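You operate a simulated robot arm through the tools that you are given. There is no shell and no other tool.

You are at the controls of a simulated robot arm. One attempt, no reset.

## Task
Rinse and blow-dry the blue nozzle in the black ring, then rack it.
Fine: spin it meanwhile; stop before opening; seat by the rinse valve.
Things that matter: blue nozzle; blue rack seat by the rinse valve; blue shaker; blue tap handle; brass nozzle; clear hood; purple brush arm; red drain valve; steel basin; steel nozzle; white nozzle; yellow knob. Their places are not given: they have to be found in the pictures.

The check looks at the end state, three seconds after you hand in, the way a careful person would. Anything else that was tipped, shoved, dropped, spilled or broken makes it a failure.

## Robot
A 5-joint arm with a two-finger parallel gripper, fixed in place. Base frame: the origin is at the foot of the arm, x ahead of it, y to its left, z up. Readings come in m, rad, newtons and seconds.
With the tool pointing down near the work surface it reaches from about 0.26 to 0.6 m from the base axis. Its first joint turns from -1.152 to 1.152 rad. The tool tilts only in the upright plane through the base axis and itself; it spins freely about its own axis. Payload 1.57 kg.
The tool frame sits at the grasp point between the pads (the TCP): z along the fingers, y along the line on which they close. The tips reach 0.03 m beyond it. The gripper opens to 0.08 m. The fingers are 0.017 m wide and 0.012 m thick; the gripper's body (0.04 by 0.082 m) begins 0.08 m behind the TCP.
Orientation is told as [roll, pitch, yaw] about the base's x, y, z axes, in that order, counted from this pose: with the fingers straight down and closing along the base's y, the tool's x points along the base's -x, its y along +y and its z along -z.

## Interface
- The arm moves only by the tool play_rows. Its arguments are lists of equal length, an entry for each row: "claw": the gripper command, from -1 (shut) to 1 (fully open), values between in proportion; "xyz": the shift along the tool's x, y, z in m, a list of three; "rot": the turn, a rotation vector about the tool's x, y, z in degrees, a list of three. In form: {"claw": [claw, ...], "xyz": [[x, y, z], ...], "rot": [[ax, ay, az], ...]}. A call has 1 to 20 rows; each row is the pose to reach, as a shift and turn from the pose commanded when the call began, along the tool's axes at that moment. Rows are played at 5 a second. More than 0.05 m and 0.15 rad between two rows, or a gripper value outside its range, and nothing of the call is played. A pose out of reach is approached as far as the arm can. The call stops where the force on the tool passes 60 N (or 10 N more than at its start, if that is more) or the arm is blocked; 0.2 s more then pass. The fingers move at their own pace (about 0.153 m/s each) and stop on an object; they squeeze with about 23 N. The grip force told is the motor's: it shows also when the fingers shut on nothing. Time passes only in rows, and 0.2 s behind the last, so rows that repeat a pose let the fingers close. The reply holds the time, the measured pose of the TCP, the force on the tool along the base axes, the opening and the grip force, in the units named above and with some noise, with the torque about the TCP (base axes, N m) and any sound that the robot's microphone picked up, and new pictures: "pictures" is both (left out), scene, wrist or none.
- Cameras (640 x 400 px; columns grow to the right, rows downward): "scene" is fixed at [0.047, 0.4083, 0.5135]; the picture's right is [-0.61, -0.79, 0.00], its down [-0.52, 0.40, -0.75] and it looks along [0.60, -0.46, -0.66] (base axes); focal length 268 px, centre (320, 200). "wrist" rides on the gripper at [0.072, -0.007, -0.122] in the tool frame; the picture's right is [0.09, 1.00, 0.00], its down [-0.84, 0.08, -0.54] and it looks along [-0.54, 0.05, 0.84] (tool axes); focal length 238 px, centre (320, 200).
- pixel_to_xyz(camera, pixels): there is no depth. For up to 12 entries [column, row, z] of the newest picture of that camera ("zoom" is the newest enlarged one), the place [x, y] in the base frame at which the ray of that pixel passes the height z, good to about 0.003 m. No time passes.
- zoom(camera, box): a new picture of the part [left, top, right, bottom] of that camera's present view, enlarged. No time passes.
- hand_in(): hands the job in; it is judged then, once.

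Unless the task says otherwise, let go and move clear before handing in.

The tools are called after "Emit:" as a command line: name --argument value ..., lists and objects as JSON in quotes. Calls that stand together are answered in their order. play_rows: Moves the arm, as the interface text tells. Its arguments: {"type":"object","properties":{"claw":{"type":"array","items":{"type":"number"}},"xyz":{"type":"array","items":{"type":"array","items":{"type":"number"}}},"rot":{"type":"array","items":{"type":"array","items":{"type":"number"}}},"pictures":{"type":"string","enum":["both","scene","wrist","none"]}},"required":["claw","xyz","rot"]} The other tools are called the same way: pixel_to_xyz (camera, pixels) gives the place at which the rays of pixels pass given heights; zoom (camera, box) takes an enlarged picture of a part of a camera's view; hand_in () hands the job in.

At the start:

```text
time_s: 0.0
eef_pos: [0.3544, -0.1376, 0.3027]
ee_rot: [-0.001, 0.0, 0.0]
force: [0.9, -0.5, 0.8]
ft_torque: [-0.01, 0.0, -0.01]
width: 0.0801
grasp_force: 0.1
```

scene: 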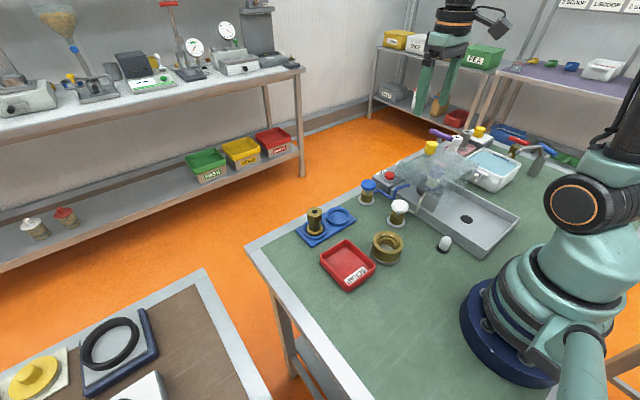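
wrist: 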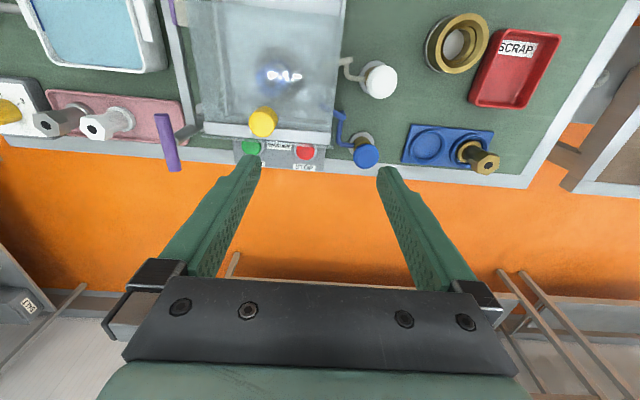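

The wrist picture shows a clear hood (about columns 190-345) over the basin with a yellow knob at (263,122), blue and white items at (365,155) and (380,80), and a blue rack at (447,150) holding a brass nozzle. I'll zoom in to identify everything before moving.

Emit:
zoom --camera "scene" --box '[340, 120, 580, 270]'

Emit:
zoom --camera "wrist" --box '[180, 0, 400, 180]'

Emit:
zoom --camera "wrist" --box '[0, 0, 200, 180]'

Emit:
zoom --camera "scene" --box '[280, 160, 440, 300]'

```text
2.67 times, centred on (460, 195) of scene
```

zoom: 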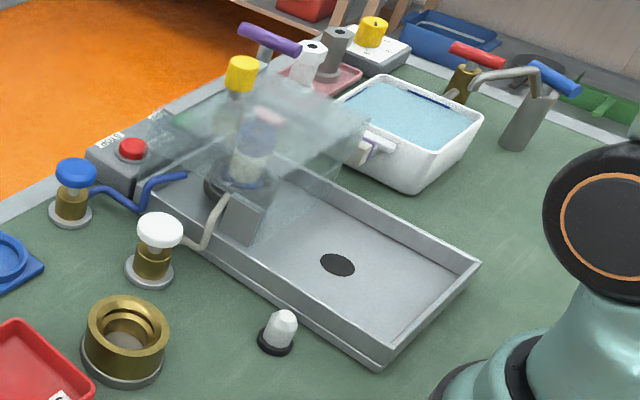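

```text
2.22 times, centred on (290, 90) of wrist
```

zoom: 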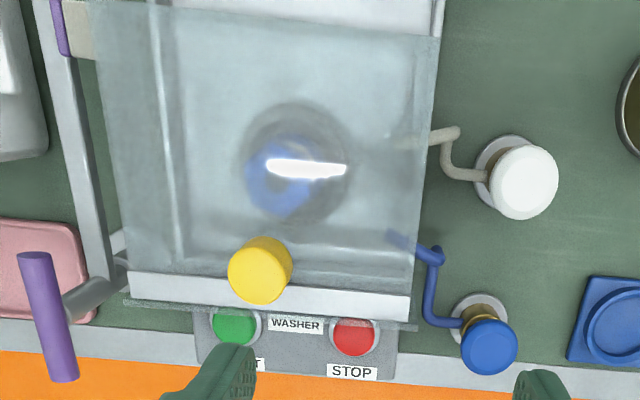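

```text
2.22 times, centred on (100, 90) of wrist
```

zoom: 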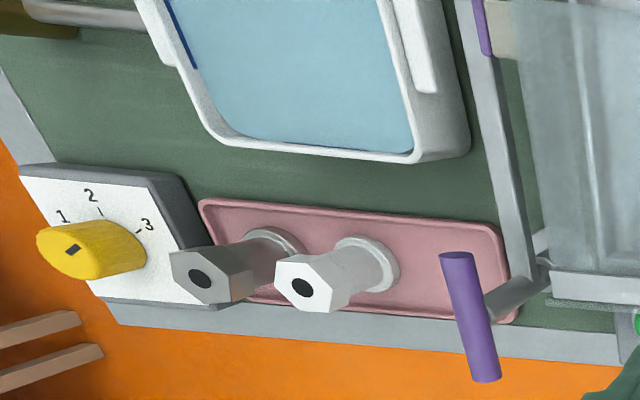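

```text
2.86 times, centred on (360, 230) of scene
```

zoom: 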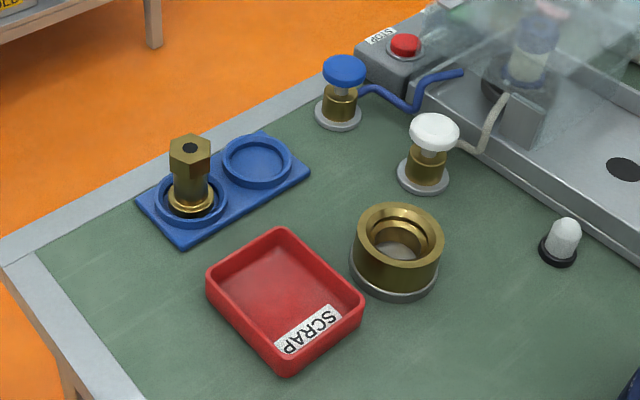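

The hood covers a blue nozzle inside the basin. There are green START and red STOP buttons at the rear, a blue valve and a white valve with spouts going into the basin, and an empty blue rack seat near the blue valve. I'll work out positions from both cameras.

Emit:
pixel_to_xyz --camera "wrist" --pixels '[[365, 155, 0.06], [365, 155, 0.08], [380, 81, 0.06], [380, 81, 0.08], [263, 122, 0.15], [263, 122, 0.2], [251, 147, 0.05], [304, 152, 0.05], [427, 144, 0.01], [485, 163, 0.06], [277, 77, 0.05], [277, 77, 0.1]]'

Emit:
pixel_to_xyz --camera "scene" --pixels '[[368, 184, 0.06], [368, 184, 0.08], [400, 206, 0.06], [400, 206, 0.08], [431, 147, 0.15], [431, 147, 0.2], [390, 176, 0.05], [390, 176, 0.07], [341, 216, 0.01], [312, 212, 0.06], [447, 249, 0.0], [466, 219, 0.01]]'

Emit:
zoom --camera "scene" --box '[370, 130, 490, 210]'

Emit:
zoom --camera "scene" --box '[450, 110, 600, 200]'

```text
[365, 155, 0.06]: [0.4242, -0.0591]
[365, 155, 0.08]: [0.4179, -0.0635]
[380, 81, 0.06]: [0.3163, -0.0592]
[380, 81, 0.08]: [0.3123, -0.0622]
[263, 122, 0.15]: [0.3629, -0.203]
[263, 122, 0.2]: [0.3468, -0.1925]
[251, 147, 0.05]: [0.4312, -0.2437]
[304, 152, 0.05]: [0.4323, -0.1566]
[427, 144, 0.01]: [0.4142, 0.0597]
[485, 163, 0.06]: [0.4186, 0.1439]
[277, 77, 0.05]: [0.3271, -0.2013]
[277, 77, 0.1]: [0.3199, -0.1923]
```

```text
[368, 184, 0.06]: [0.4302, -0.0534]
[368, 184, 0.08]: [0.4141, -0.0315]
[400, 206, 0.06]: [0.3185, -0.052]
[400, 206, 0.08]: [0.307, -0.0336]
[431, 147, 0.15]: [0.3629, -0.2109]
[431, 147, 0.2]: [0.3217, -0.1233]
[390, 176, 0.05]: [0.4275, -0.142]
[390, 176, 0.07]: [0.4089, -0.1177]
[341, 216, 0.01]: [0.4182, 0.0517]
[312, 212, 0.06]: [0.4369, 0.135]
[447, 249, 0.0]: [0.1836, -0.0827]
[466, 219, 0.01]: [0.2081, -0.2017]
```

```text
5.00 times, centred on (430, 170) of scene
```

zoom: 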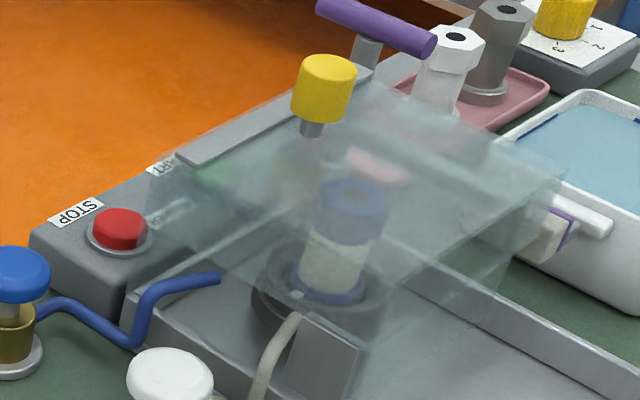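

```text
4.27 times, centred on (525, 155) of scene
```

zoom: 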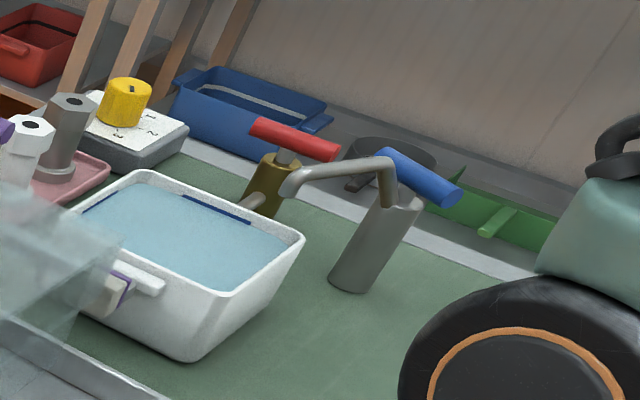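

The valves stand at about (0.427,-0.059) and (0.32,-0.058). STOP is at (0.438,-0.157), START at (0.436,-0.247), and the hood knob at (0.36,-0.20,0.155). Before touching anything I'll move left and spin the tool 90° to look at the hood from the valve side.

Emit:
play_rows --claw '[1, 1, 1, 1, 1, 1, 1, 1, 1, 1, 1, 1]' --xyz '[[0, 0.016, 0], [0, 0.032, 0], [0, 0.048, 0], [0, 0.064, 0], [0, 0.08, 0], [0, 0.096, 0], [0, 0.112, 0], [0, 0.128, 0], [0, 0.144, 0], [0, 0.16, 0], [0, 0.176, 0], [0, 0.19, 0]]' --rot '[[0, 0, 7.5], [0, 0, 15], [0, 0, 22.5], [0, 0, 30], [0, 0, 37.5], [0, 0, 45], [0, 0, 52.5], [0, 0, 60], [0, 0, 67.5], [0, 0, 75], [0, 0, 82.5], [0, 0, 90]]'

```text
time_s: 2.6
eef_pos: [0.3567, 0.0535, 0.3045]
ee_rot: [0.0, 0.001, -1.573]
force: [-0.3, -0.1, 0.9]
ft_torque: [0.01, 0.0, 0.01]
width: 0.0802
grasp_force: 0.0
```

scene: 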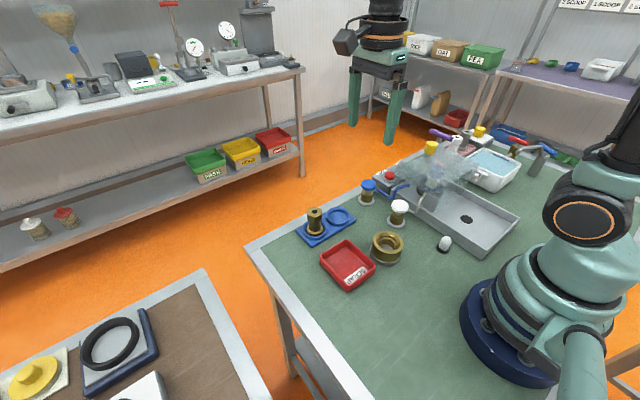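
wrist: 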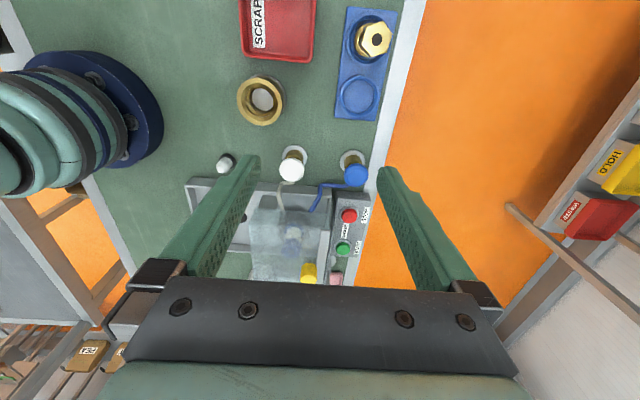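

From the left side I can see the valves at (292,168) and (355,172), the buttons at (349,216)/(344,249), the hood and the yellow knob at (308,272). I'll zoom in there.

Emit:
zoom --camera "wrist" --box '[200, 130, 390, 285]'

Emit:
pixel_to_xyz --camera "wrist" --pixels '[[355, 174, 0.055], [292, 168, 0.055], [349, 215, 0.04], [344, 248, 0.04], [360, 96, 0.01], [374, 38, 0.06], [308, 272, 0.155], [360, 96, 0.0]]'

```text
2.58 times, centred on (295, 208) of wrist
```

zoom: 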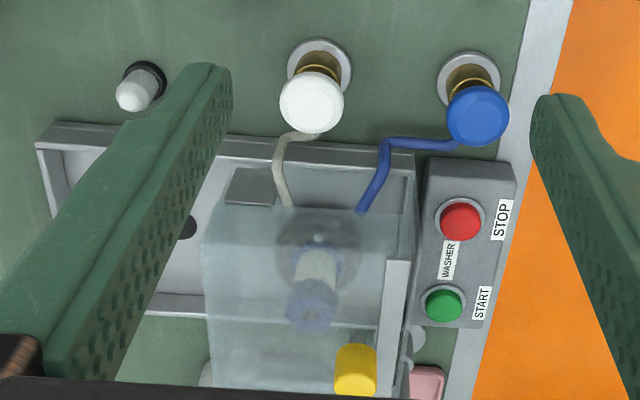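

```text
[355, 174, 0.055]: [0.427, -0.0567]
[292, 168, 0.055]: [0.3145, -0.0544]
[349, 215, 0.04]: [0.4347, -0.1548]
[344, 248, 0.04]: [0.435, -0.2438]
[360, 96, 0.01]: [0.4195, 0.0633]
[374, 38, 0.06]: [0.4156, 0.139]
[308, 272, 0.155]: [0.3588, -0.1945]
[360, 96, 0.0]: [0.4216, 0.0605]
```

The geometry from both views agrees: valves about (0.427,-0.057) and (0.315,-0.055), START (0.435,-0.244), STOP (0.435,-0.155), empty seat (0.42,0.062). I'll shut the gripper and spin to 180° so the camera points away from the hood. Then I'll travel high to above START.

Emit:
play_rows --claw '[-1, -1, -1, -1, -1, -1, -1, -1, -1, -1, -1, -1, -1]' --xyz '[[-0.024, 0.008, 0], [-0.048, 0.016, 0], [-0.072, 0.024, 0], [-0.096, 0.032, 0], [-0.12, 0.04, 0], [-0.145, 0.048, 0], [-0.17, 0.056, 0], [-0.195, 0.064, 0], [-0.22, 0.07, 0], [-0.245, 0.075, 0], [-0.27, 0.078, 0], [-0.298, 0.078, 0], [-0.298, 0.078, 0.05]]' --rot '[[0, 0, 7.5], [0, 0, 15], [0, 0, 22.5], [0, 0, 30], [0, 0, 37.5], [0, 0, 45], [0, 0, 52.5], [0, 0, 60], [0, 0, 67.5], [0, 0, 75], [0, 0, 82.5], [0, 0, 90], [0, 0, 90]]'

```text
time_s: 5.4
eef_pos: [0.4356, -0.2453, 0.253]
ee_rot: [0.002, 0.001, 3.14]
force: [0.2, -0.4, 0.2]
ft_torque: [0.0, 0.01, 0.0]
width: 0.0
grasp_force: 21.8
```

scene: 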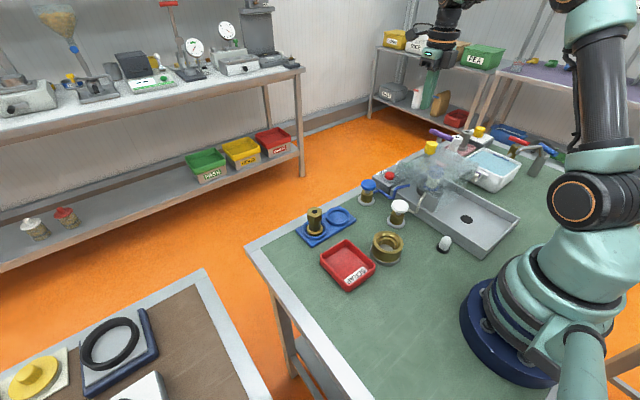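
wrist: 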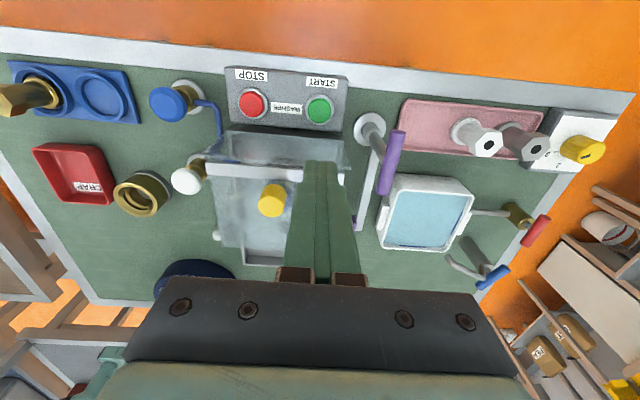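

The fingers are shut above START and the view from the far side is clear: STOP (252,103), START (319,110), yellow knob (272,200). I'll zoom in on the hood and check the positions.

Emit:
zoom --camera "wrist" --box '[170, 60, 410, 270]'

Emit:
pixel_to_xyz --camera "wrist" --pixels '[[252, 103, 0.04], [319, 110, 0.04], [168, 104, 0.055], [187, 181, 0.055], [272, 195, 0.155], [104, 95, 0.0], [372, 125, 0.03], [390, 165, 0.1], [343, 175, 0.12], [208, 168, 0.12]]'

```text
1.90 times, centred on (290, 165) of wrist
```

zoom: 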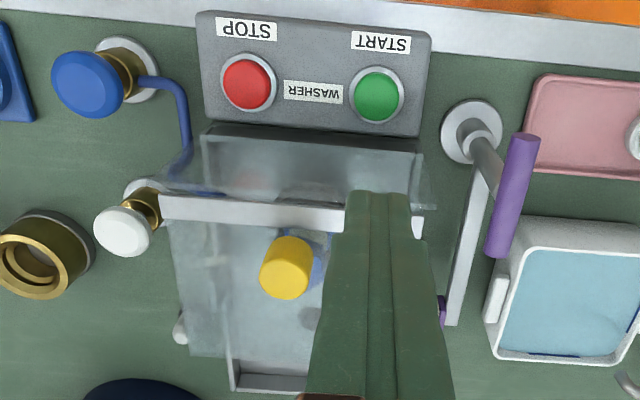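

```text
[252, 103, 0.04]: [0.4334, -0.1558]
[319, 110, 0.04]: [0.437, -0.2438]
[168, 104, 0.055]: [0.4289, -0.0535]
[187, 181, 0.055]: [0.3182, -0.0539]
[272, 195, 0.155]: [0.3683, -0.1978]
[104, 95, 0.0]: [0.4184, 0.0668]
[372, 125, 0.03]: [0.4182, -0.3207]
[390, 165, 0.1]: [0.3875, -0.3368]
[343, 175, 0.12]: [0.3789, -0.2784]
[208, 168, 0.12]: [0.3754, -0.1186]
```

START is right below the tool at (0.437,-0.244). I'll go part of the way down and check that the wrist and forearm clear the hood knob.

Emit:
play_rows --claw '[-1, -1, -1, -1, -1]' --xyz '[[0, 0, 0.03], [0, 0, 0.06], [0, 0, 0.09], [0, 0, 0.12], [0, 0, 0.13]]' --rot '[[0, 0, 0], [0, 0, 0], [0, 0, 0], [0, 0, 0], [0, 0, 0]]'

```text
time_s: 6.6
eef_pos: [0.4356, -0.245, 0.1227]
ee_rot: [0.0, 0.0, -3.142]
force: [0.2, -0.1, 0.8]
ft_torque: [0.01, -0.03, 0.0]
width: 0.0
grasp_force: 21.3
```

scene: 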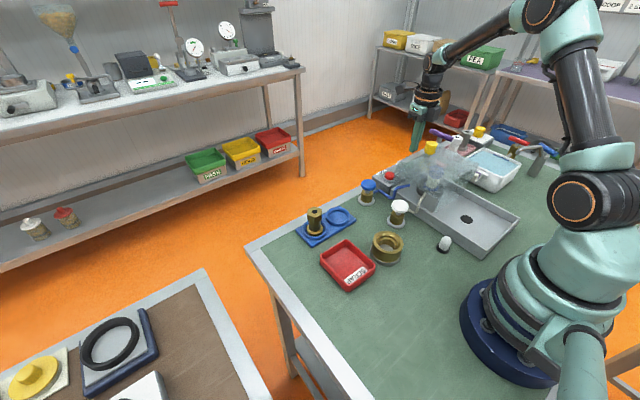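
wrist: 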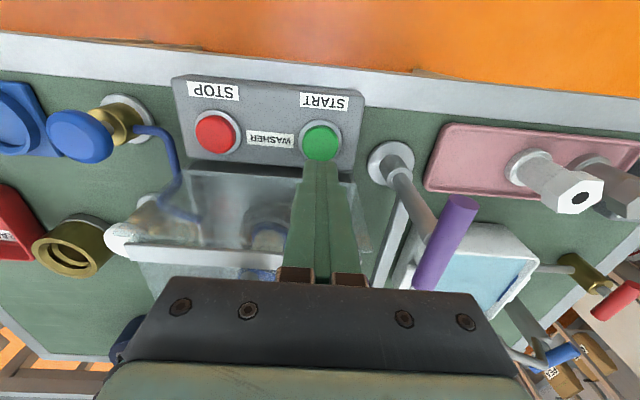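

The wrist sits well above the knob and the fingers look centred over START at (321,142). I'll check how far the purple brush handle is from the gripper body before pressing.

Emit:
pixel_to_xyz --camera "wrist" --pixels '[[447, 243, 0.1], [447, 243, 0.15], [460, 203, 0.1], [460, 203, 0.15], [321, 142, 0.04], [214, 134, 0.04], [390, 163, 0.0], [108, 235, 0.12], [108, 235, 0.1]]'

Emit:
zoom --camera "scene" --box '[380, 60, 500, 210]'

```text
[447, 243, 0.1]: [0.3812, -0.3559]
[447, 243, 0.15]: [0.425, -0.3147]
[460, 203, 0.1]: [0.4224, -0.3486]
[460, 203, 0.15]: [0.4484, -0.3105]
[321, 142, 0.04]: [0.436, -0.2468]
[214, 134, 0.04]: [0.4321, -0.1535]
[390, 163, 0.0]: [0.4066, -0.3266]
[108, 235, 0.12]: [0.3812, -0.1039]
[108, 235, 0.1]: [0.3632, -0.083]
```

```text
2.67 times, centred on (440, 135) of scene
```

zoom: 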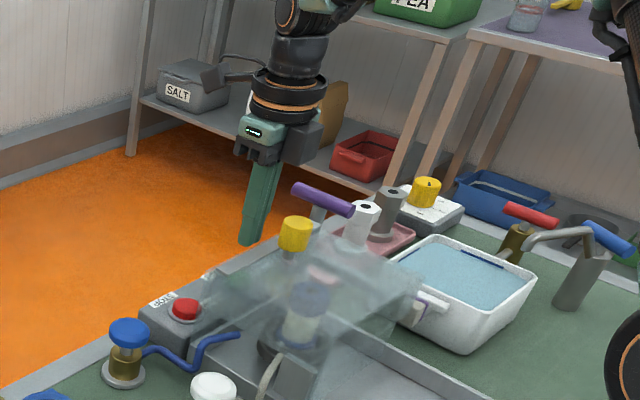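

The purple handle is at about (0.41,-0.32,0.14), roughly 2 cm clear of the gripper body. I'll go down slowly toward START and watch the force.

Emit:
play_rows --claw '[-1, -1, -1, -1, -1]' --xyz '[[0, 0, 0.02], [0, 0, 0.04], [0, 0, 0.044], [0, 0, 0.047], [0, 0, 0.05]]' --rot '[[0, 0, 0], [0, 0, 0], [0, 0, 0], [0, 0, 0], [0, 0, 0]]'

```text
time_s: 7.8
eef_pos: [0.4337, -0.2449, 0.0743]
ee_rot: [-0.002, 0.0, -3.141]
force: [-1.6, 0.2, 3.8]
ft_torque: [0.01, 0.07, -0.03]
width: 0.0
grasp_force: 21.0
heard: click
```

scene: 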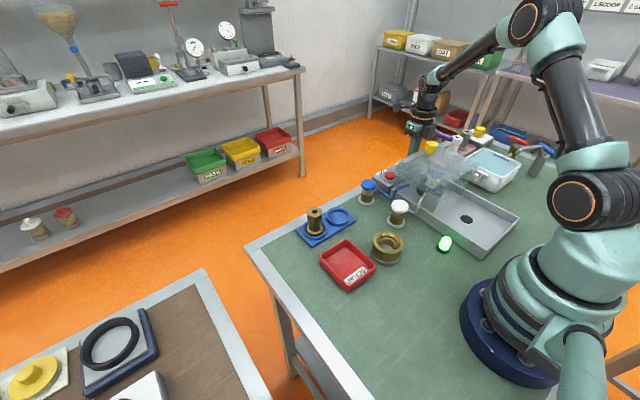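
wrist: 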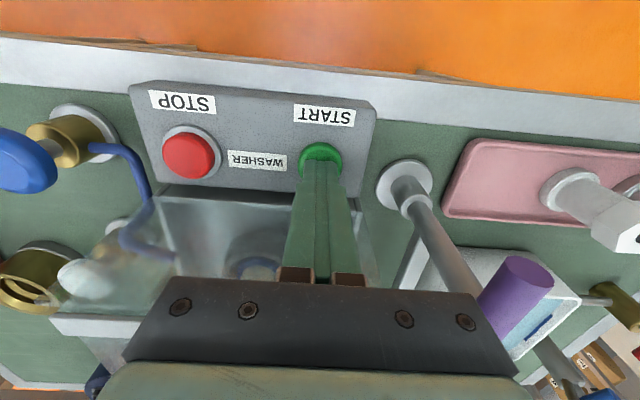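

There was a click and the lamp at (445,243) turned green, so the spinner is running. I'll rise and travel to above the blue (rinse) valve at (0.427,-0.056).

Emit:
play_rows --claw '[-1, -1, -1, -1, -1, -1, -1, -1, -1, -1]' --xyz '[[0, 0, -0.04], [0, 0, -0.08], [0, 0, -0.11], [0, -0.03, -0.12], [-0.002, -0.07, -0.12], [-0.004, -0.11, -0.12], [-0.006, -0.15, -0.12], [-0.007, -0.189, -0.12], [-0.007, -0.189, -0.08], [-0.007, -0.189, -0.06]]' --rot '[[0, 0, 0], [0, 0, 0], [0, 0, 0], [0, 0, 0], [0, 0, 0], [0, 0, 0], [0, 0, 0], [0, 0, 0], [0, 0, 0], [0, 0, 0]]'

```text
time_s: 10.0
eef_pos: [0.4259, -0.0559, 0.1326]
ee_rot: [0.0, 0.0, -3.142]
force: [-1.2, 0.1, 0.5]
ft_torque: [-0.01, -0.02, -0.01]
width: 0.0
grasp_force: 21.1
```

scene: 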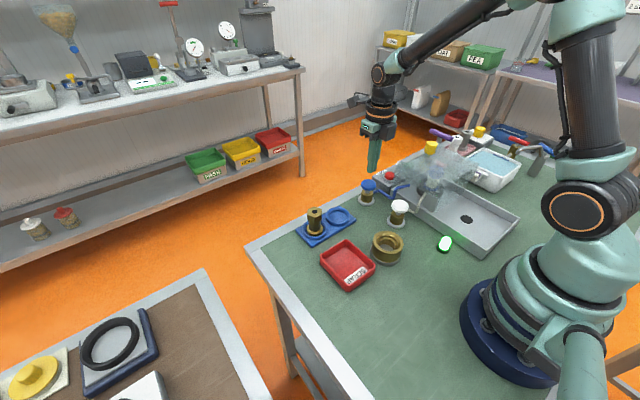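
wrist: 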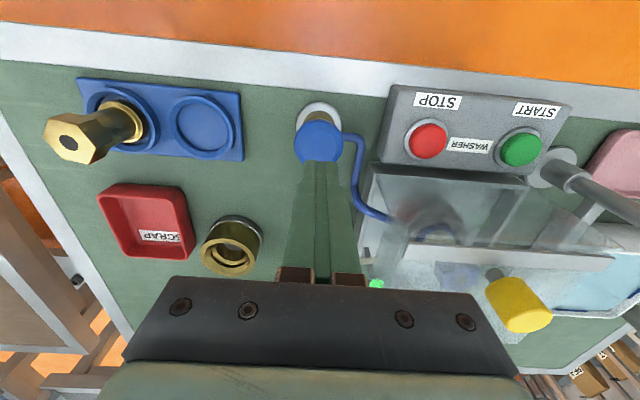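

The shut fingers are over the blue valve knob at (320,140). I'll zoom in to see how it works and confirm its centre.

Emit:
zoom --camera "wrist" --box '[260, 80, 400, 200]'

Emit:
zoom --camera "scene" --box '[340, 150, 440, 230]'

Emit:
pixel_to_xyz --camera "wrist" --pixels '[[320, 142, 0.055], [320, 142, 0.06], [319, 112, 0.0], [203, 125, 0.0], [203, 125, 0.01]]'

```text
3.33 times, centred on (330, 140) of wrist
```

zoom: 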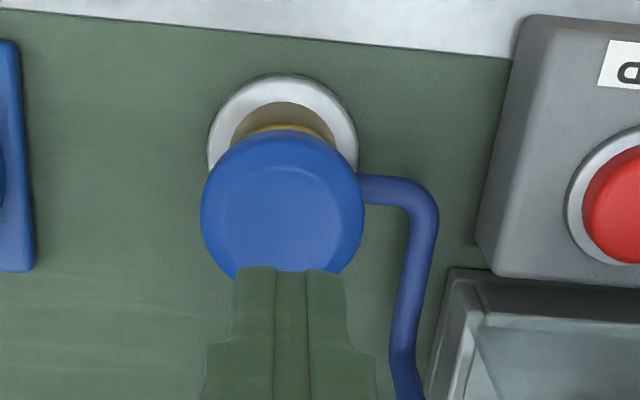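

```text
5.00 times, centred on (390, 190) of scene
```

zoom: 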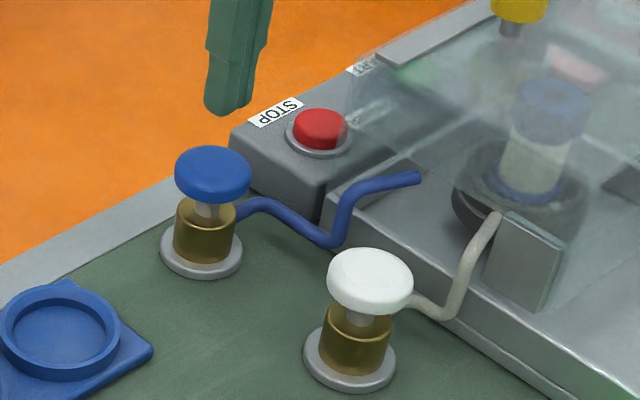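

```text
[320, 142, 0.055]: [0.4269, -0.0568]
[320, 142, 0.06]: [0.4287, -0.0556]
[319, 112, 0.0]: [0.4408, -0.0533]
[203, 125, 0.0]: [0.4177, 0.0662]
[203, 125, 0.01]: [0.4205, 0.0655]
```

It's a push knob: a mushroom cap on a visible stem. I'll go down gently onto its centre and read the force.

Emit:
play_rows --claw '[-1, -1, -1, -1, -1, -1]' --xyz '[[0.002, 0, 0.02], [0.002, 0, 0.035], [0.002, 0, 0.04], [0.002, 0, 0.043], [0.002, 0, 0.046], [0.002, 0, 0.049]]' --rot '[[0, 0, 0], [0, 0, 0], [0, 0, 0], [0, 0, 0], [0, 0, 0], [0, 0, 0]]'

```text
time_s: 11.4
eef_pos: [0.4293, -0.0556, 0.0844]
ee_rot: [0.001, 0.0, -3.14]
force: [-0.7, -0.4, 5.8]
ft_torque: [0.0, 0.04, 0.02]
width: 0.0004
grasp_force: 21.0
heard: click
```

scene: 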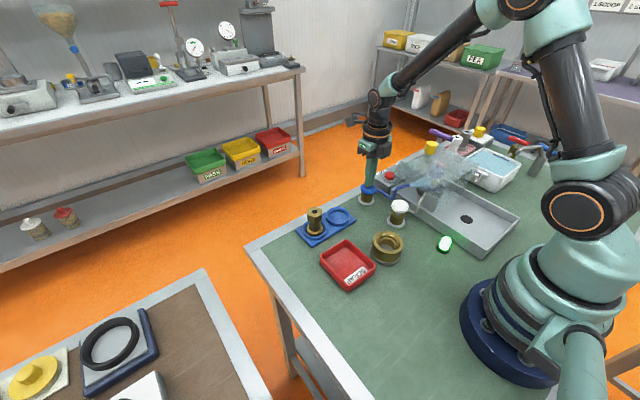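
wrist: 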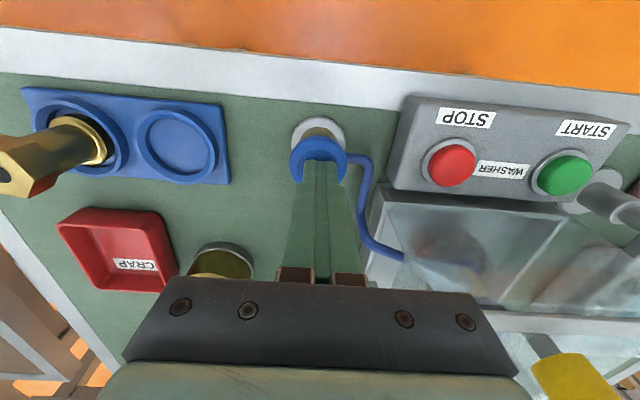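

A click at about 6 N; I'll zoom in to see whether water is flowing under the hood.

Emit:
zoom --camera "scene" --box '[350, 140, 490, 230]'

Emit:
zoom --camera "wrist" --box '[350, 180, 560, 320]'

```text
4.44 times, centred on (420, 185) of scene
```

zoom: 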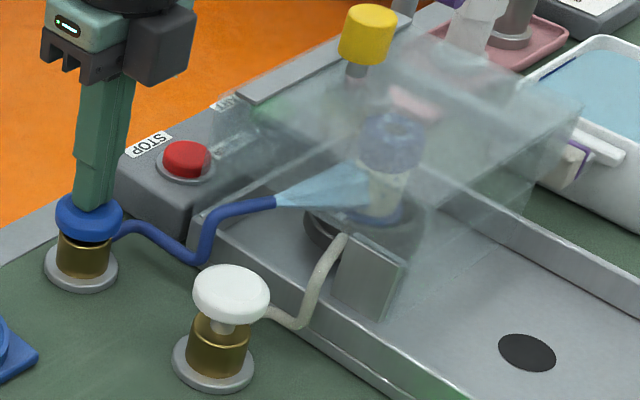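

```text
2.86 times, centred on (455, 250) of wrist
```

zoom: 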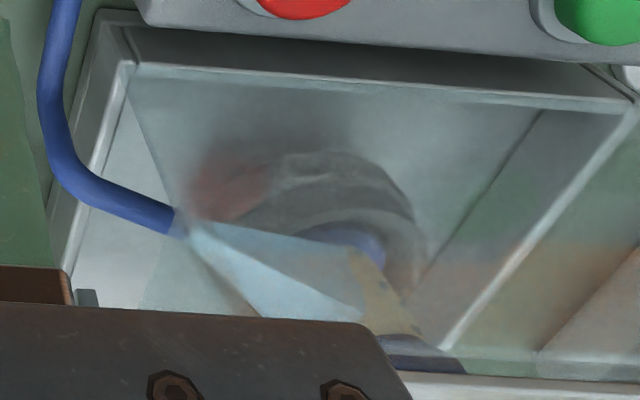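

Water is spraying from the blue spout onto the spinning nozzle. I'll hold the knob down for several seconds so the whole nozzle gets rinsed.

Emit:
play_rows --claw '[-1, -1, -1, -1, -1, -1, -1, -1, -1, -1, -1, -1, -1, -1, -1]' --xyz '[[0, 0, 0], [0, 0, 0], [0, 0, 0], [0, 0, 0], [0, 0, 0], [0, 0, 0], [0, 0, 0], [0, 0, 0], [0, 0, 0], [0, 0, 0], [0, 0, 0], [0, 0, 0], [0, 0, 0], [0, 0, 0], [0, 0, 0]]' --rot '[[0, 0, 0], [0, 0, 0], [0, 0, 0], [0, 0, 0], [0, 0, 0], [0, 0, 0], [0, 0, 0], [0, 0, 0], [0, 0, 0], [0, 0, 0], [0, 0, 0], [0, 0, 0], [0, 0, 0], [0, 0, 0], [0, 0, 0]]'

Emit:
zoom --camera "scene" --box '[350, 140, 490, 230]'

Emit:
zoom --camera "wrist" --box '[350, 180, 560, 320]'

```text
time_s: 14.6
eef_pos: [0.4289, -0.0573, 0.0834]
ee_rot: [-0.001, 0.001, -3.139]
force: [2.0, 0.7, 5.1]
ft_torque: [0.02, -0.04, 0.0]
width: 0.0
grasp_force: 21.4
```

scene: 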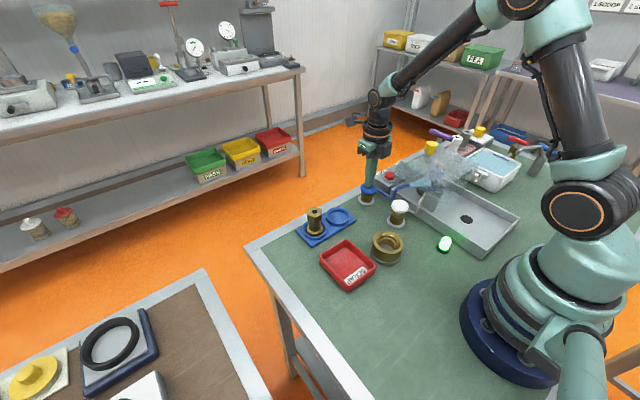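
wrist: 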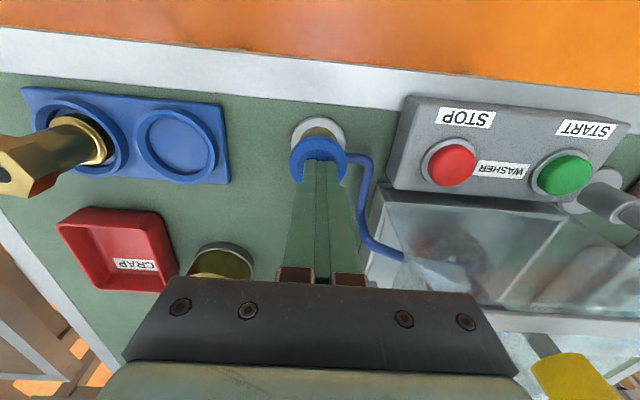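

```text
4.44 times, centred on (420, 185) of scene
```

zoom: 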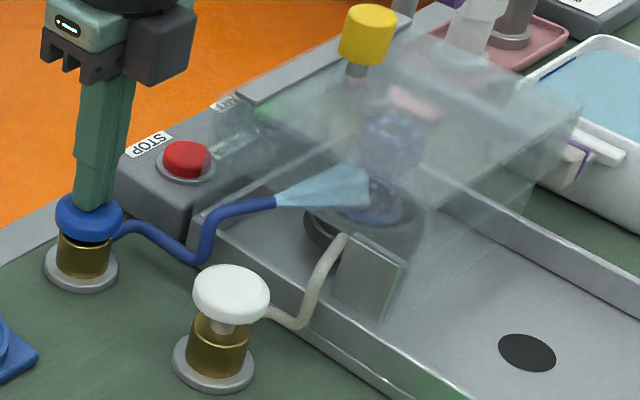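

```text
2.86 times, centred on (455, 250) of wrist
```

zoom: 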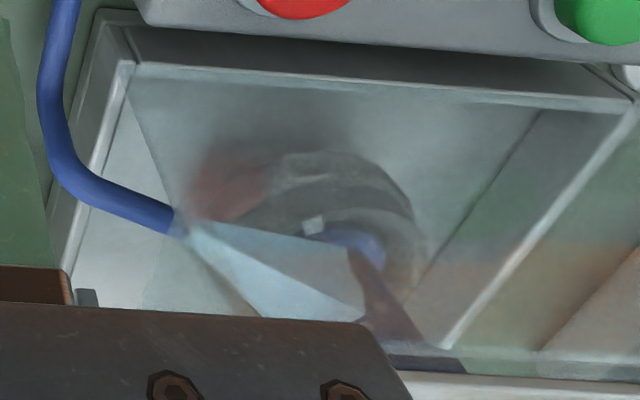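

The cream residue on the nozzle body is gone; it now looks blue all over. I'll hold about 2 s more for good measure, then lift and check that the water stops.

Emit:
play_rows --claw '[-1, -1, -1, -1, -1, -1, -1, -1, -1, -1, -1, -1, -1]' --xyz '[[0, 0, 0], [0, 0, 0], [0, 0, 0], [0, 0, 0], [0, 0, 0], [0, 0, 0], [0, 0, 0], [0, 0, 0], [0, 0, -0.01], [0, 0, -0.03], [0, 0, -0.05], [0, 0, -0.06], [0, 0, -0.06]]' --rot '[[0, 0, 0], [0, 0, 0], [0, 0, 0], [0, 0, 0], [0, 0, 0], [0, 0, 0], [0, 0, 0], [0, 0, 0], [0, 0, 0], [0, 0, 0], [0, 0, 0], [0, 0, 0], [0, 0, 0]]'

Emit:
zoom --camera "scene" --box '[350, 140, 490, 230]'

Emit:
zoom --camera "wrist" --box '[350, 160, 560, 320]'

```text
time_s: 17.4
eef_pos: [0.4274, -0.056, 0.1443]
ee_rot: [-0.001, 0.0, -3.14]
force: [0.2, -0.2, 0.3]
ft_torque: [-0.05, 0.01, -0.02]
width: 0.0
grasp_force: 21.4
```

scene: 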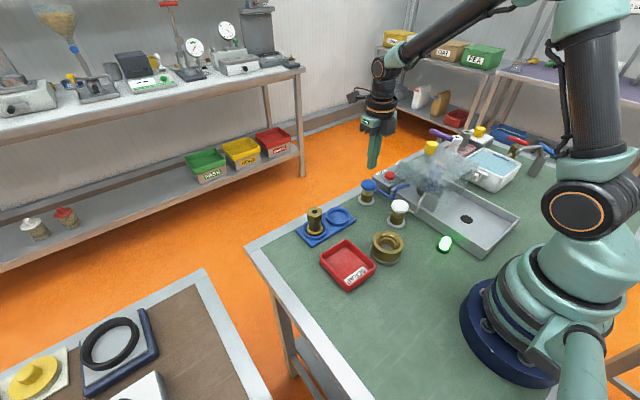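
wrist: 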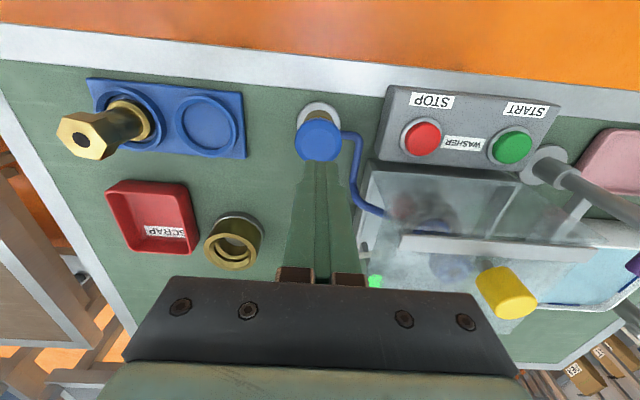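

```text
4.44 times, centred on (420, 185) of scene
```

zoom: 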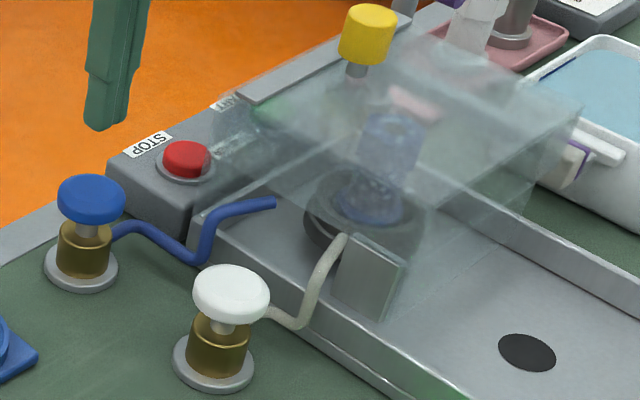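

```text
2.50 times, centred on (455, 240) of wrist
```

zoom: 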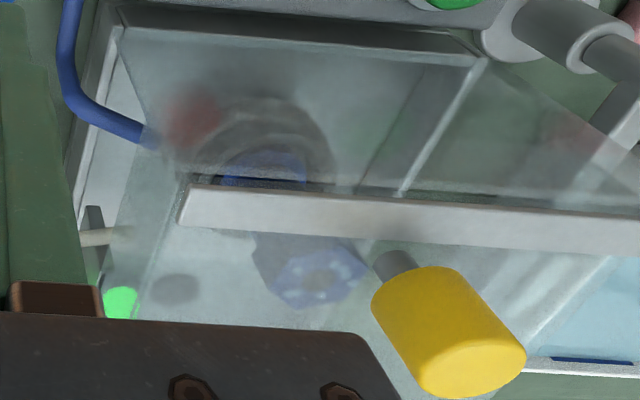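

The water stopped, so the knob springs back, and droplets show on the nozzle. Next I'll go to the white (air) valve at (0.317,-0.055).

Emit:
play_rows --claw '[-1, -1, -1, -1]' --xyz '[[-0.04, 0, -0.01], [-0.08, 0, -0.01], [-0.11, 0, -0.01], [-0.11, 0, 0]]' --rot '[[0, 0, 0], [0, 0, 0], [0, 0, 0], [0, 0, 0]]'

Emit:
zoom --camera "wrist" --box '[240, 60, 420, 220]'

```text
time_s: 18.4
eef_pos: [0.3167, -0.0569, 0.1442]
ee_rot: [0.001, 0.0, -3.14]
force: [1.0, 0.1, 0.2]
ft_torque: [0.0, -0.02, -0.01]
width: 0.0
grasp_force: 21.4
```

scene: 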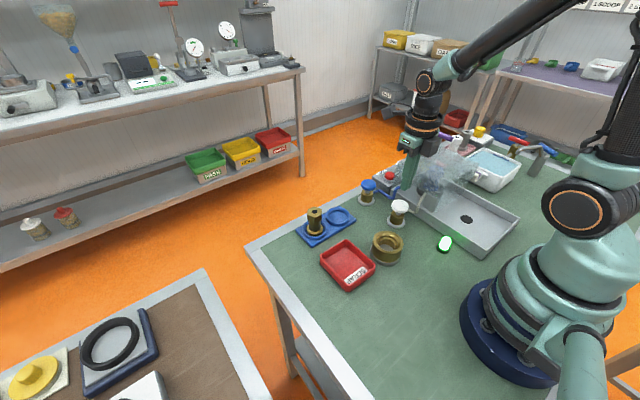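
wrist: 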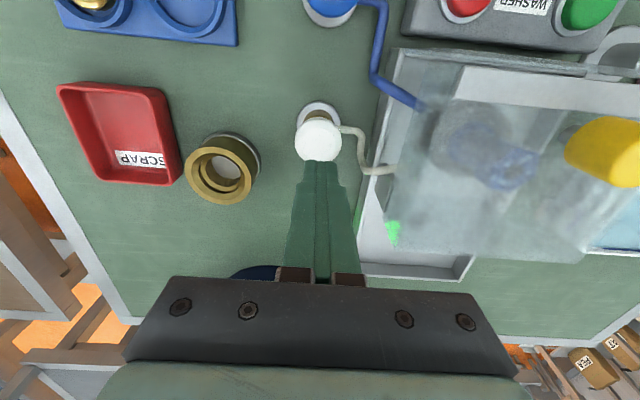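

```text
2.50 times, centred on (330, 140) of wrist
```

zoom: 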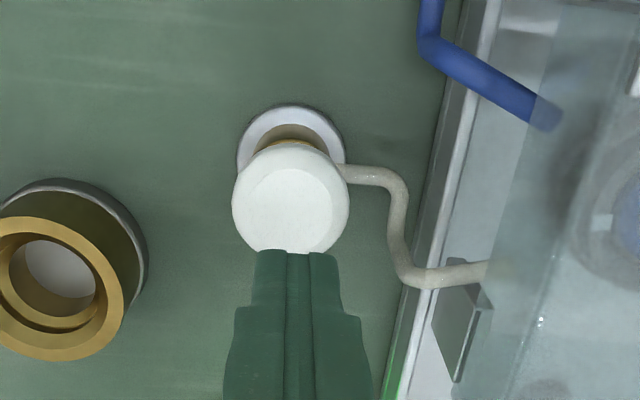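

The white knob is at (318,139), directly ahead of the fingertips. I'll check its centre and then press it.

Emit:
pixel_to_xyz --camera "wrist" --pixels '[[318, 139, 0.055], [318, 139, 0.06]]'

Emit:
play_rows --claw '[-1, -1, -1, -1, -1, -1, -1]' --xyz '[[0.002, 0, 0.03], [0.002, 0, 0.045], [0.002, 0, 0.05], [0.002, 0, 0.054], [0.002, 0, 0.057], [0.002, 0, 0.06], [0.002, 0, 0.061]]' --rot '[[0, 0, 0], [0, 0, 0], [0, 0, 0], [0, 0, 0], [0, 0, 0], [0, 0, 0], [0, 0, 0]]'

Emit:
zoom --camera "scene" --box '[350, 140, 490, 230]'

```text
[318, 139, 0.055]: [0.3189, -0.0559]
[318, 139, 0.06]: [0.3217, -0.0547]
```

```text
time_s: 20.0
eef_pos: [0.3214, -0.0556, 0.0832]
ee_rot: [0.001, 0.002, -3.142]
force: [-0.8, -2.4, 5.2]
ft_torque: [-0.07, 0.05, 0.03]
width: 0.0002
grasp_force: 21.5
heard: click
```

scene: 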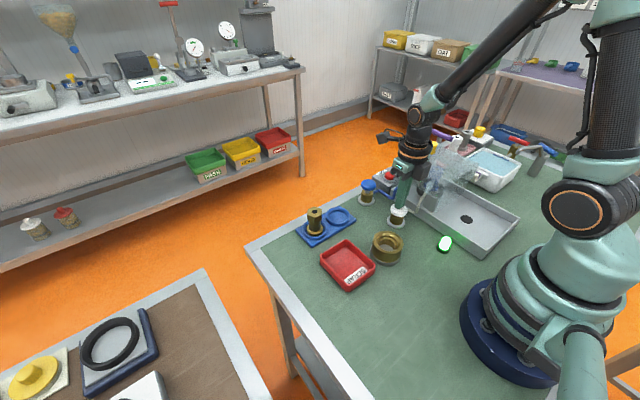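
wrist: 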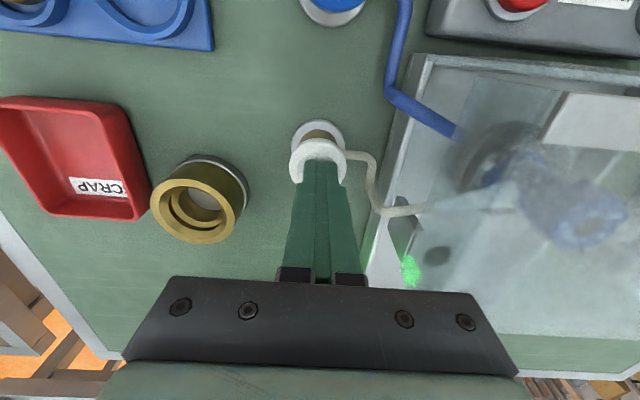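

```text
4.44 times, centred on (420, 185) of scene
```

zoom: 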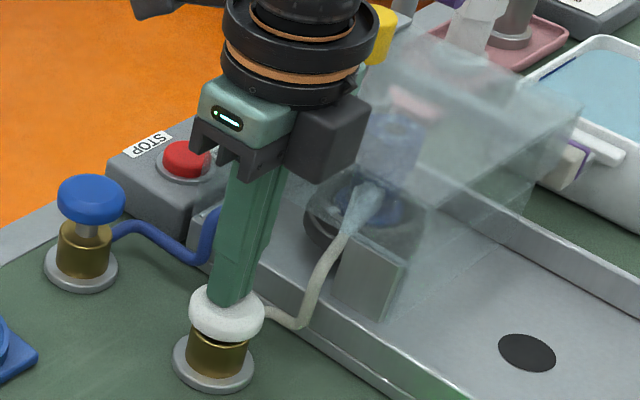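

A click, and an air jet now blows from the white spout at the nozzle. I'll hold it for about 4 s and check that the droplets disappear.

Emit:
play_rows --claw '[-1, -1, -1, -1, -1, -1, -1, -1, -1, -1, -1, -1, -1, -1, -1, -1, -1, -1, -1, -1]' --xyz '[[0, 0, 0], [0, 0, 0], [0, 0, 0], [0, 0, 0], [0, 0, 0], [0, 0, 0], [0, 0, 0], [0, 0, 0], [0, 0, 0], [0, 0, 0], [0, 0, 0], [0, 0, 0], [0, 0, 0], [0, 0, 0], [0, 0, 0], [0, 0, 0], [0, 0, 0], [0, 0, 0], [0, 0, 0], [0, 0, 0]]' --rot '[[0, 0, 0], [0, 0, 0], [0, 0, 0], [0, 0, 0], [0, 0, 0], [0, 0, 0], [0, 0, 0], [0, 0, 0], [0, 0, 0], [0, 0, 0], [0, 0, 0], [0, 0, 0], [0, 0, 0], [0, 0, 0], [0, 0, 0], [0, 0, 0], [0, 0, 0], [0, 0, 0], [0, 0, 0], [0, 0, 0]]'

Emit:
zoom --camera "scene" --box '[410, 140, 480, 210]'

Emit:
zoom --camera "wrist" --box '[380, 80, 640, 290]'

```text
time_s: 24.2
eef_pos: [0.3201, -0.057, 0.0842]
ee_rot: [0.0, 0.0, -3.141]
force: [1.9, -0.7, 5.0]
ft_torque: [0.02, -0.04, 0.0]
width: 0.0001
grasp_force: 21.3
```

scene: 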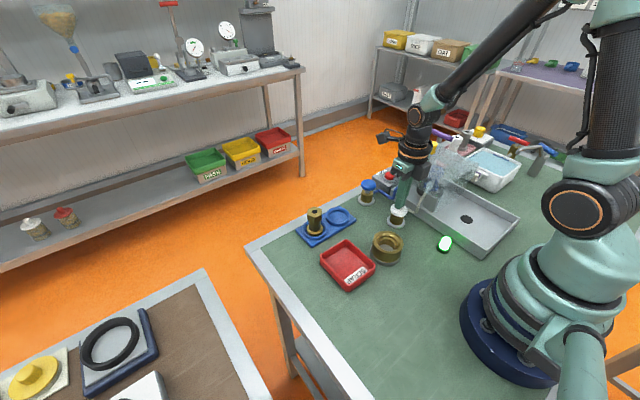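
wrist: 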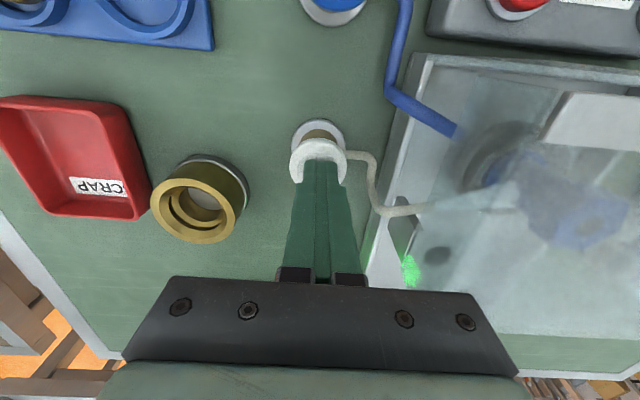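

```text
5.71 times, centred on (445, 175) of scene
```

zoom: 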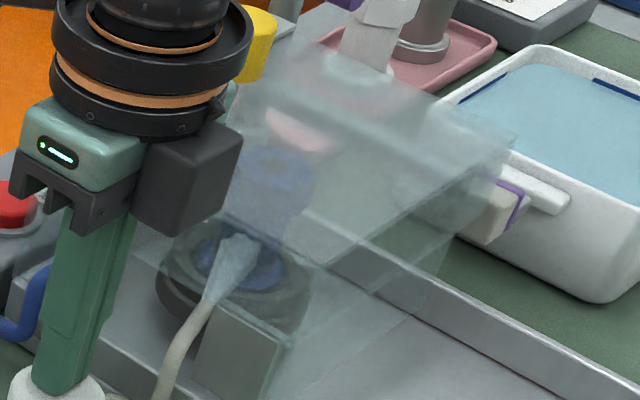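

```text
1.90 times, centred on (510, 185) of wrist
```

zoom: 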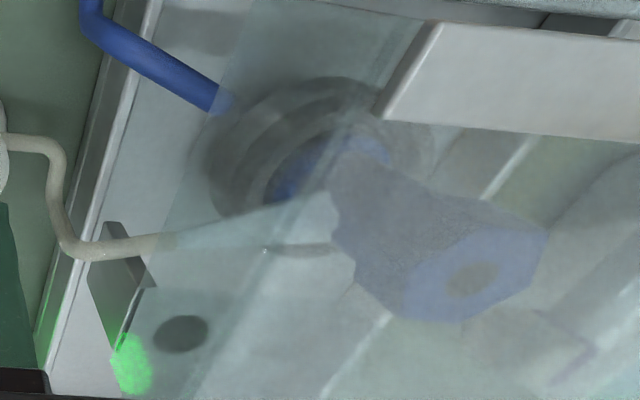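

The droplets seem to be gone. I'll hold 3 s longer to be sure it's dry, then lift off and check.

Emit:
play_rows --claw '[-1, -1, -1, -1, -1, -1, -1, -1, -1, -1, -1, -1, -1, -1, -1, -1, -1, -1, -1, -1]' --xyz '[[0, 0, 0], [0, 0, 0], [0, 0, 0], [0, 0, 0], [0, 0, 0], [0, 0, 0], [0, 0, 0], [0, 0, 0], [0, 0, 0], [0, 0, 0], [0, 0, 0], [0, 0, 0], [0, 0, 0], [0, 0, 0], [0, 0, 0], [0, 0, -0.01], [0, 0, -0.03], [0, 0, -0.06], [0, 0, -0.1], [0, 0, -0.1]]' --rot '[[0, 0, 0], [0, 0, 0], [0, 0, 0], [0, 0, 0], [0, 0, 0], [0, 0, 0], [0, 0, 0], [0, 0, 0], [0, 0, 0], [0, 0, 0], [0, 0, 0], [0, 0, 0], [0, 0, 0], [0, 0, 0], [0, 0, 0], [0, 0, 0], [0, 0, 0], [0, 0, 0], [0, 0, 0], [0, 0, 0]]'

Emit:
zoom --camera "scene" --box '[370, 130, 490, 220]'

Emit:
zoom --camera "wrist" --box '[360, 60, 640, 270]'

```text
time_s: 28.4
eef_pos: [0.3198, -0.056, 0.1843]
ee_rot: [-0.002, -0.001, -3.141]
force: [0.5, -0.4, -0.9]
ft_torque: [0.03, 0.02, 0.04]
width: 0.0002
grasp_force: 21.6
```

scene: 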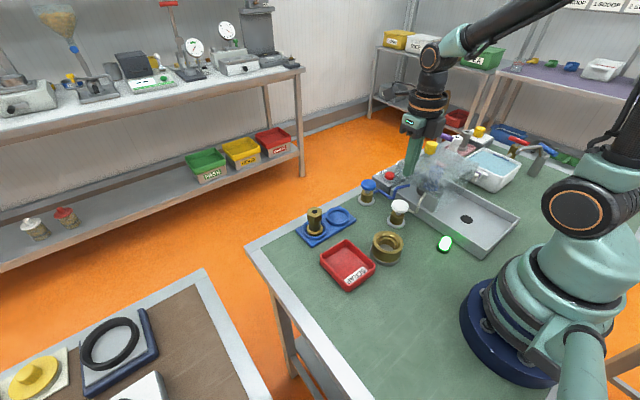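
wrist: 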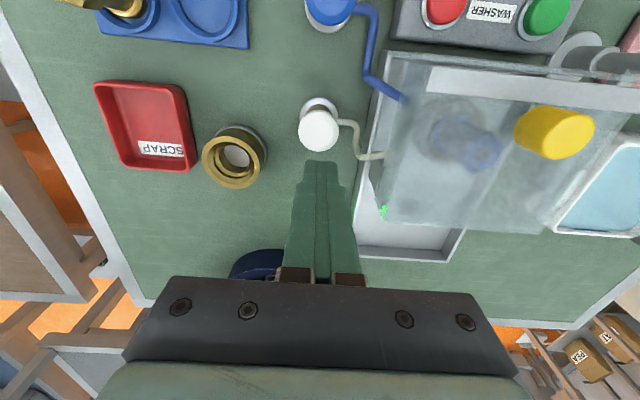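

```text
4.44 times, centred on (430, 175) of scene
```

zoom: 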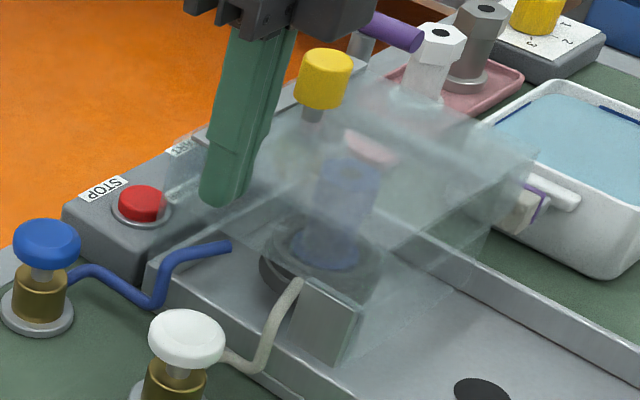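

```text
1.90 times, centred on (500, 165) of wrist
```

zoom: 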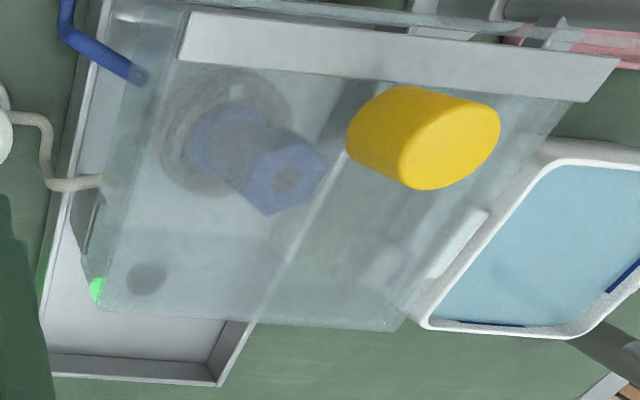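

The nozzle looks clean and dry and the air jet is off. Now I'll go around to STOP at (0.434,-0.155) and press it.

Emit:
play_rows --claw '[-1, -1, -1, -1, -1, -1, -1, -1, -1]' --xyz '[[0.04, 0, 0], [0.08, 0, 0], [0.114, 0, 0], [0.114, 0.04, 0], [0.114, 0.08, 0], [0.114, 0.099, 0], [0.114, 0.099, 0.03], [0.114, 0.099, 0.06], [0.114, 0.099, 0.07]]' --rot '[[0, 0, 0], [0, 0, 0], [0, 0, 0], [0, 0, 0], [0, 0, 0], [0, 0, 0], [0, 0, 0], [0, 0, 0], [0, 0, 0]]'

Emit:
pixel_to_xyz --camera "wrist" --pixels '[[320, 140, 0.04]]'

```text
time_s: 30.4
eef_pos: [0.4344, -0.1548, 0.1126]
ee_rot: [0.0, -0.001, -3.142]
force: [-0.1, -0.2, 0.1]
ft_torque: [-0.01, 0.01, -0.01]
width: 0.0
grasp_force: 21.1
```

scene: 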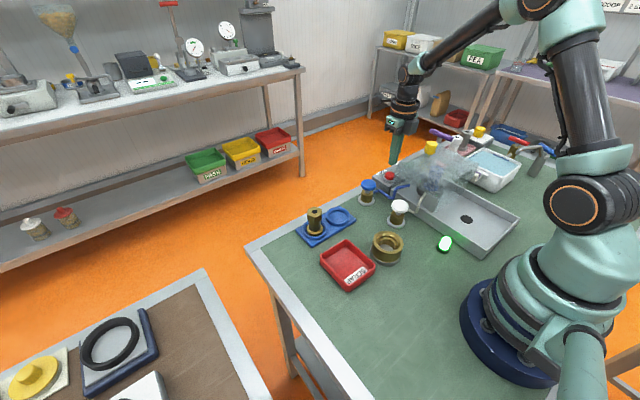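
wrist: 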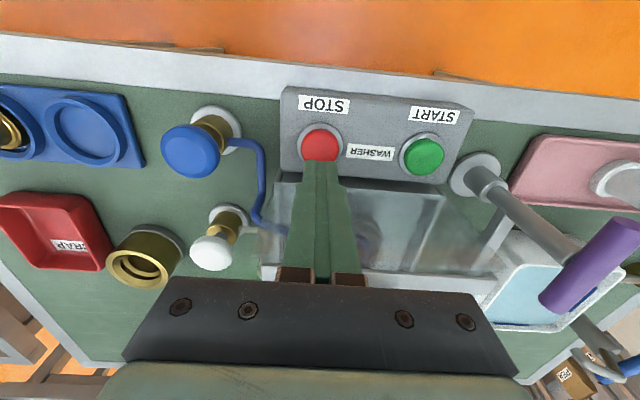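

```text
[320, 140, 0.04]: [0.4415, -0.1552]
```

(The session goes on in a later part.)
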